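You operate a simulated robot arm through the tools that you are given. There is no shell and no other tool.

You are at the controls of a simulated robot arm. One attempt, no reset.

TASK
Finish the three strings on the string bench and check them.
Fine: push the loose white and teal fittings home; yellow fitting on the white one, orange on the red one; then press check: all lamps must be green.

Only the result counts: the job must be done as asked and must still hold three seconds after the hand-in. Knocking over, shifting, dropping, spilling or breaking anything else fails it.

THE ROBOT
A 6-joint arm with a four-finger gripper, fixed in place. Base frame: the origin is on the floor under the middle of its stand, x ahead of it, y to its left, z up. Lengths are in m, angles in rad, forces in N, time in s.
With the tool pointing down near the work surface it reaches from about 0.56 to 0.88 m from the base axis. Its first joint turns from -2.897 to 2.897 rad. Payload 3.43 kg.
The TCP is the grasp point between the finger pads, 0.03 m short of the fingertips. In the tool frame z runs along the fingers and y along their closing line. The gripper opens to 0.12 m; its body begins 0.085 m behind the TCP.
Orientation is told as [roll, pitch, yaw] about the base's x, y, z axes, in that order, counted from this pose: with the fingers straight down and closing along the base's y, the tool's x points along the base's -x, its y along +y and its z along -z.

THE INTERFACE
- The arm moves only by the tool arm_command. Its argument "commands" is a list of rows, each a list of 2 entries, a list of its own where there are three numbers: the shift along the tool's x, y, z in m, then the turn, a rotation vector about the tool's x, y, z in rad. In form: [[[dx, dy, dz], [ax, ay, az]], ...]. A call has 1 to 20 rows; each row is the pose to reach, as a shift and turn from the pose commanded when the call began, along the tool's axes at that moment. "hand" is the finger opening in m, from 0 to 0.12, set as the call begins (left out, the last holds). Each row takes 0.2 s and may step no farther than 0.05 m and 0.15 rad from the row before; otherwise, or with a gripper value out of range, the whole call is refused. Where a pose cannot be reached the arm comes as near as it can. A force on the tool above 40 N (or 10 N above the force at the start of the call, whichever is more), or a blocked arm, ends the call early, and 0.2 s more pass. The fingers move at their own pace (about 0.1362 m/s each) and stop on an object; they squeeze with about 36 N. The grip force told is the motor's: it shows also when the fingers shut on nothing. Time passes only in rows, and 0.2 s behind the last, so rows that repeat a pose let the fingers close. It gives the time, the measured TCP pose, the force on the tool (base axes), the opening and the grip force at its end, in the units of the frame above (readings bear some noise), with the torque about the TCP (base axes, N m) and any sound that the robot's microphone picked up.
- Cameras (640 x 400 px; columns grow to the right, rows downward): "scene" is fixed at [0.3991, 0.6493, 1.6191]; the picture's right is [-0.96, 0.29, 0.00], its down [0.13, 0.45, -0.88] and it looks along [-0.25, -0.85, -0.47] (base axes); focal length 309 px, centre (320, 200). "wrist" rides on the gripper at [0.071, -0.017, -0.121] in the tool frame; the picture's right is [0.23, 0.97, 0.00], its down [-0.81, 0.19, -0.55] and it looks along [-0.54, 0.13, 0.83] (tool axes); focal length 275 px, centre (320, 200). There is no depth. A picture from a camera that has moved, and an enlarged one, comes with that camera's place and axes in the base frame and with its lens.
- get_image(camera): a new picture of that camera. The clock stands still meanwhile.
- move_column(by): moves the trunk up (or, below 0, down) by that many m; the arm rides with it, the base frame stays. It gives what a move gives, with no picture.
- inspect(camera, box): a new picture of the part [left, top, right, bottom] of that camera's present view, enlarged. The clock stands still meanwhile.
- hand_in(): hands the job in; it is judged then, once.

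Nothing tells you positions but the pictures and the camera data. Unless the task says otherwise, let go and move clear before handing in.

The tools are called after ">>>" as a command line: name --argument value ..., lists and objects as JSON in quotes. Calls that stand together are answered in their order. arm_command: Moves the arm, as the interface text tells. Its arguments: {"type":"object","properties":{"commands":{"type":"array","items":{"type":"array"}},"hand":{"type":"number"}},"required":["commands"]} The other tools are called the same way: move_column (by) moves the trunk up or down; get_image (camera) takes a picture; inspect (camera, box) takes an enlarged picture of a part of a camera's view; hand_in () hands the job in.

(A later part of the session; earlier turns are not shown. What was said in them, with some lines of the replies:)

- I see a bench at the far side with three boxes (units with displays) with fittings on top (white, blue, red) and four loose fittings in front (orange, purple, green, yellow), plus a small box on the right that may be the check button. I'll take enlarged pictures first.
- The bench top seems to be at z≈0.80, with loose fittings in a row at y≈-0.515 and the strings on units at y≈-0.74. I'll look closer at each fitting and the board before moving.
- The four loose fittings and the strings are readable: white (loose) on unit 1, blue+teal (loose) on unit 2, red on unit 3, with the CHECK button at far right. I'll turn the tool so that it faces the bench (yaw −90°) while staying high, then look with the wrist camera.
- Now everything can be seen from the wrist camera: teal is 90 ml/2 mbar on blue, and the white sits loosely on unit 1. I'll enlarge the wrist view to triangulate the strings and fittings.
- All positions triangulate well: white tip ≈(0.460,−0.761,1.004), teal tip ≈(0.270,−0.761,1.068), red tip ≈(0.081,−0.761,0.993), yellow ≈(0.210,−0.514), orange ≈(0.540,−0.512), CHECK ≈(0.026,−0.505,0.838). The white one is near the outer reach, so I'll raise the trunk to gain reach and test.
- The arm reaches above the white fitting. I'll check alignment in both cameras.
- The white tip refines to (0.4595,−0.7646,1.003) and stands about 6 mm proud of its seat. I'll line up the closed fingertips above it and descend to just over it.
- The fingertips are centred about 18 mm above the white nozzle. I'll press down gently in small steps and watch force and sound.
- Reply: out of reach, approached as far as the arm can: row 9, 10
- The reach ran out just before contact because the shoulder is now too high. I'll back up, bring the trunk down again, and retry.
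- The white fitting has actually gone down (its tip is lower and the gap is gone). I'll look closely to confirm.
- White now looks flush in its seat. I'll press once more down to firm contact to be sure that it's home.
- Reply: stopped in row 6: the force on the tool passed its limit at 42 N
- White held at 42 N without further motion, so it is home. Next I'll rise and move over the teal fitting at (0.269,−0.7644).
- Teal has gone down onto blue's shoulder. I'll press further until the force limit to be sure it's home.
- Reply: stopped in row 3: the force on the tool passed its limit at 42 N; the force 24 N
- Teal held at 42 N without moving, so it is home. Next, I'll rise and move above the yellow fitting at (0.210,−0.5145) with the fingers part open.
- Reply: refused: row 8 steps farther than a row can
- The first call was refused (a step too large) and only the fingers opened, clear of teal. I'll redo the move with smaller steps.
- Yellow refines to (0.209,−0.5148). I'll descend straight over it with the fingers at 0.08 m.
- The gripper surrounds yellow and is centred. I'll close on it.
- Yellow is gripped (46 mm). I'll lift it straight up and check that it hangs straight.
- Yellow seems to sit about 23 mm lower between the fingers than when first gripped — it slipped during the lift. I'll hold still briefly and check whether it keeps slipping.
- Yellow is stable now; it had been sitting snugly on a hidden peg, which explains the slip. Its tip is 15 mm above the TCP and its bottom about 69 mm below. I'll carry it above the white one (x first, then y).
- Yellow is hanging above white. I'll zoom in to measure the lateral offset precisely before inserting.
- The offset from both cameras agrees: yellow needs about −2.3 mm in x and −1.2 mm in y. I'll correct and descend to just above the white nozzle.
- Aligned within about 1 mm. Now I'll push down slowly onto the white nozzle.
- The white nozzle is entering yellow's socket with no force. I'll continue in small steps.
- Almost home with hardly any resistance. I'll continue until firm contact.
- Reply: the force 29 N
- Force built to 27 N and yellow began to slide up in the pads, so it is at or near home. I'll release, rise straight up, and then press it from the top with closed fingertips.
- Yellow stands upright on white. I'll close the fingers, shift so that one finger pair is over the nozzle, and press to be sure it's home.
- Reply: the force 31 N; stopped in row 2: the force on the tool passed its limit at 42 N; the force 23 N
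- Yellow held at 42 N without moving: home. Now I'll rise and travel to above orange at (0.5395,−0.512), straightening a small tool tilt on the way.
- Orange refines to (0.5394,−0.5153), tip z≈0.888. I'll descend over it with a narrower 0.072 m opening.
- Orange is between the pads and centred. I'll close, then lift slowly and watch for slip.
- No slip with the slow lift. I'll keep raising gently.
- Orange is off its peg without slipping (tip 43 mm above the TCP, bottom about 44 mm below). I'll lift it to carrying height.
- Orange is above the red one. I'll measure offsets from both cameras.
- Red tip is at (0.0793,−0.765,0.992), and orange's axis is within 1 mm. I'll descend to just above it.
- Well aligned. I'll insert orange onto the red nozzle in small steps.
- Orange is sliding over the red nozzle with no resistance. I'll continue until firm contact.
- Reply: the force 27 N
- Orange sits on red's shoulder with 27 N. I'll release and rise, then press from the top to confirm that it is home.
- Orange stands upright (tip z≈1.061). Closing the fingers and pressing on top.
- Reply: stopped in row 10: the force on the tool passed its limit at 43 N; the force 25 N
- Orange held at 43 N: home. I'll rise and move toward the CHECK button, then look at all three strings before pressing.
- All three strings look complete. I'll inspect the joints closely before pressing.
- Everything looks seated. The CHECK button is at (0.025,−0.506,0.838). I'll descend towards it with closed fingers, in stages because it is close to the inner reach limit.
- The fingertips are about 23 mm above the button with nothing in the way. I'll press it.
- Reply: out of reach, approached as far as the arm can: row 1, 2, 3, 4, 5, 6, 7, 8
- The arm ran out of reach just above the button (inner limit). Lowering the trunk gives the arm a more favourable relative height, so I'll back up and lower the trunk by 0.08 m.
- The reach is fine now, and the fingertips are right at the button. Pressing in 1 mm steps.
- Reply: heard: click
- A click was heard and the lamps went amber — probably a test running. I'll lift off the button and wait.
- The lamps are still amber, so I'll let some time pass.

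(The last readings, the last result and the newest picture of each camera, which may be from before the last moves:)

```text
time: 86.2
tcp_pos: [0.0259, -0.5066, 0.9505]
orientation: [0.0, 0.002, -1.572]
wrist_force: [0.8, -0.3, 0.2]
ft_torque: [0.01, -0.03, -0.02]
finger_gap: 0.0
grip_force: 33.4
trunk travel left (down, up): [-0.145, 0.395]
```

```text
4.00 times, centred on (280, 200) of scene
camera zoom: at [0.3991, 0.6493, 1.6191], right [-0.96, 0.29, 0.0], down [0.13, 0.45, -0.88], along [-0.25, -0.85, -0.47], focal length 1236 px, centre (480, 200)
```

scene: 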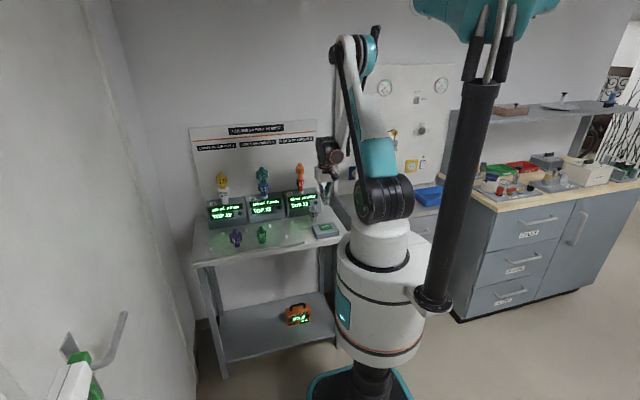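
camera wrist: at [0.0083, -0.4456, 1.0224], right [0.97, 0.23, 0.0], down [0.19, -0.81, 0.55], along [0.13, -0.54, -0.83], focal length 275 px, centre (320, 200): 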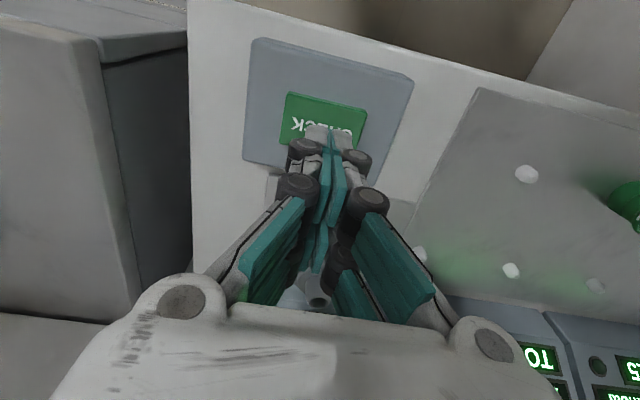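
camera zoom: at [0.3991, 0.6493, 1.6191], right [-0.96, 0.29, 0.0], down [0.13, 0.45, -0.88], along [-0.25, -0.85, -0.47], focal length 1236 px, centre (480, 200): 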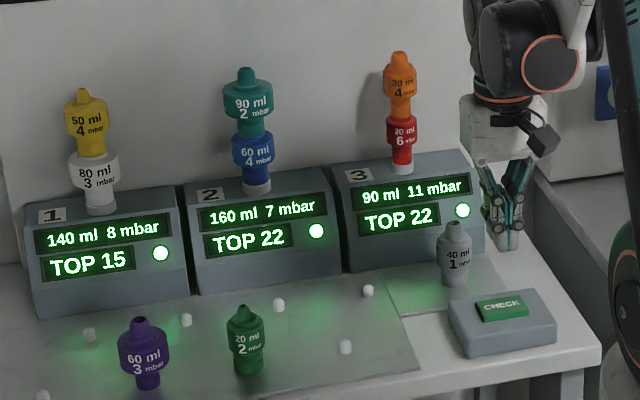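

All three lamps are green. I'll raise the arm clear and check that they stay green for a few seconds before handing in.

>>> arm_command --commands '[[[0, 0, -0.04], [0, 0, 0]], [[0, 0, -0.08], [0, 0, 0]], [[0, 0, -0.12], [0, 0, 0]], [[0, 0, -0.16], [0, 0, 0]], [[0, 0, -0.2], [0, 0, 0]], [[0, 0, -0.2], [0, 0, 0]], [[0, 0, -0.2], [0, 0, 0]], [[0, 0, -0.2], [0, 0, 0]], [[0, 0, -0.2], [0, 0, 0]], [[0, 0, -0.2], [0, 0, 0]], [[0, 0, -0.2], [0, 0, 0]], [[0, 0, -0.2], [0, 0, 0]], [[0, 0, -0.2], [0, 0, 0]], [[0, 0, -0.2], [0, 0, 0]], [[0, 0, -0.2], [0, 0, 0]], [[0, 0, -0.2], [0, 0, 0]]]'

>>> inspect --camera "scene" --box '[190, 150, 350, 250]'

>>> get_image --camera "scene"

>>> inspect --camera "scene" --box '[270, 295, 330, 333]'

```text
time: 89.6
tcp_pos: [0.0252, -0.5084, 1.1508]
orientation: [0.0, 0.002, -1.571]
wrist_force: [0.5, 0.6, -0.2]
ft_torque: [0.01, 0.0, 0.0]
finger_gap: 0.0
grip_force: 33.0
trunk travel left (down, up): [-0.145, 0.395]
```

```text
4.00 times, centred on (270, 200) of scene
camera zoom: at [0.3991, 0.6493, 1.6191], right [-0.96, 0.29, 0.0], down [0.13, 0.45, -0.88], along [-0.25, -0.85, -0.47], focal length 1236 px, centre (520, 200)
```

zoom: 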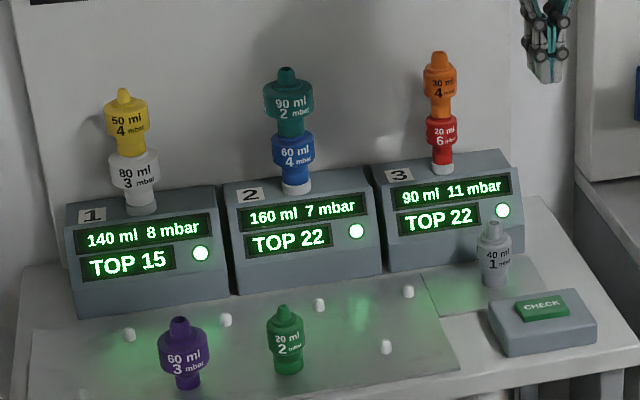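

```text
taken
```

scene: 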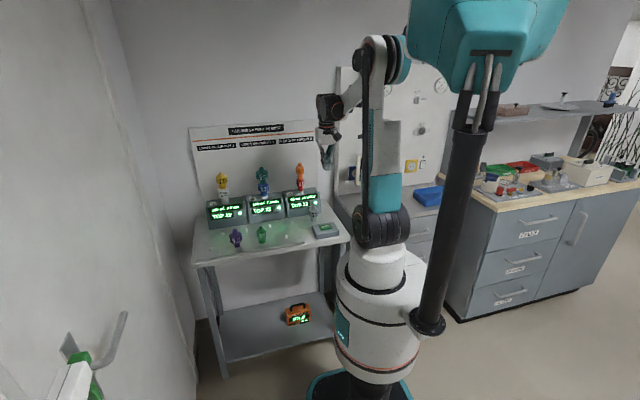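

```text
10.53 times, centred on (300, 314) of scene
camera zoom: at [0.3991, 0.6493, 1.6191], right [-0.96, 0.29, 0.0], down [0.13, 0.45, -0.88], along [-0.25, -0.85, -0.47], focal length 3252 px, centre (530, -1000)
```

zoom: 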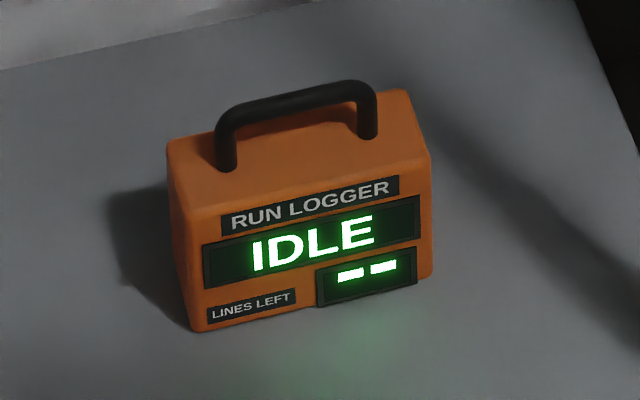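

All three lamps have stayed green, the strings stand complete, nothing else was disturbed, and the arm is clear. I'm handing in the job.

>>> hand_in

```text
The job is handed in.
```

The three strings are finished and checked, and I've handed the job in. All three lamps turned green after the check and were still green a few seconds later, before hand-in.

- **White and teal:** both are pushed home and didn't move further when pressed at about 42 N.
- **Yellow and orange:** yellow is on white and orange is on red. Both also held when pressed from above with more than 40 N.
- **Check:** I pressed the button once. The lamps went amber, then green within about four seconds.

Yellow slid about 2 cm in the gripper as I lifted it off its peg, but I didn't drop it. In the last pictures nothing else on the bench had been disturbed, and the arm was clear.
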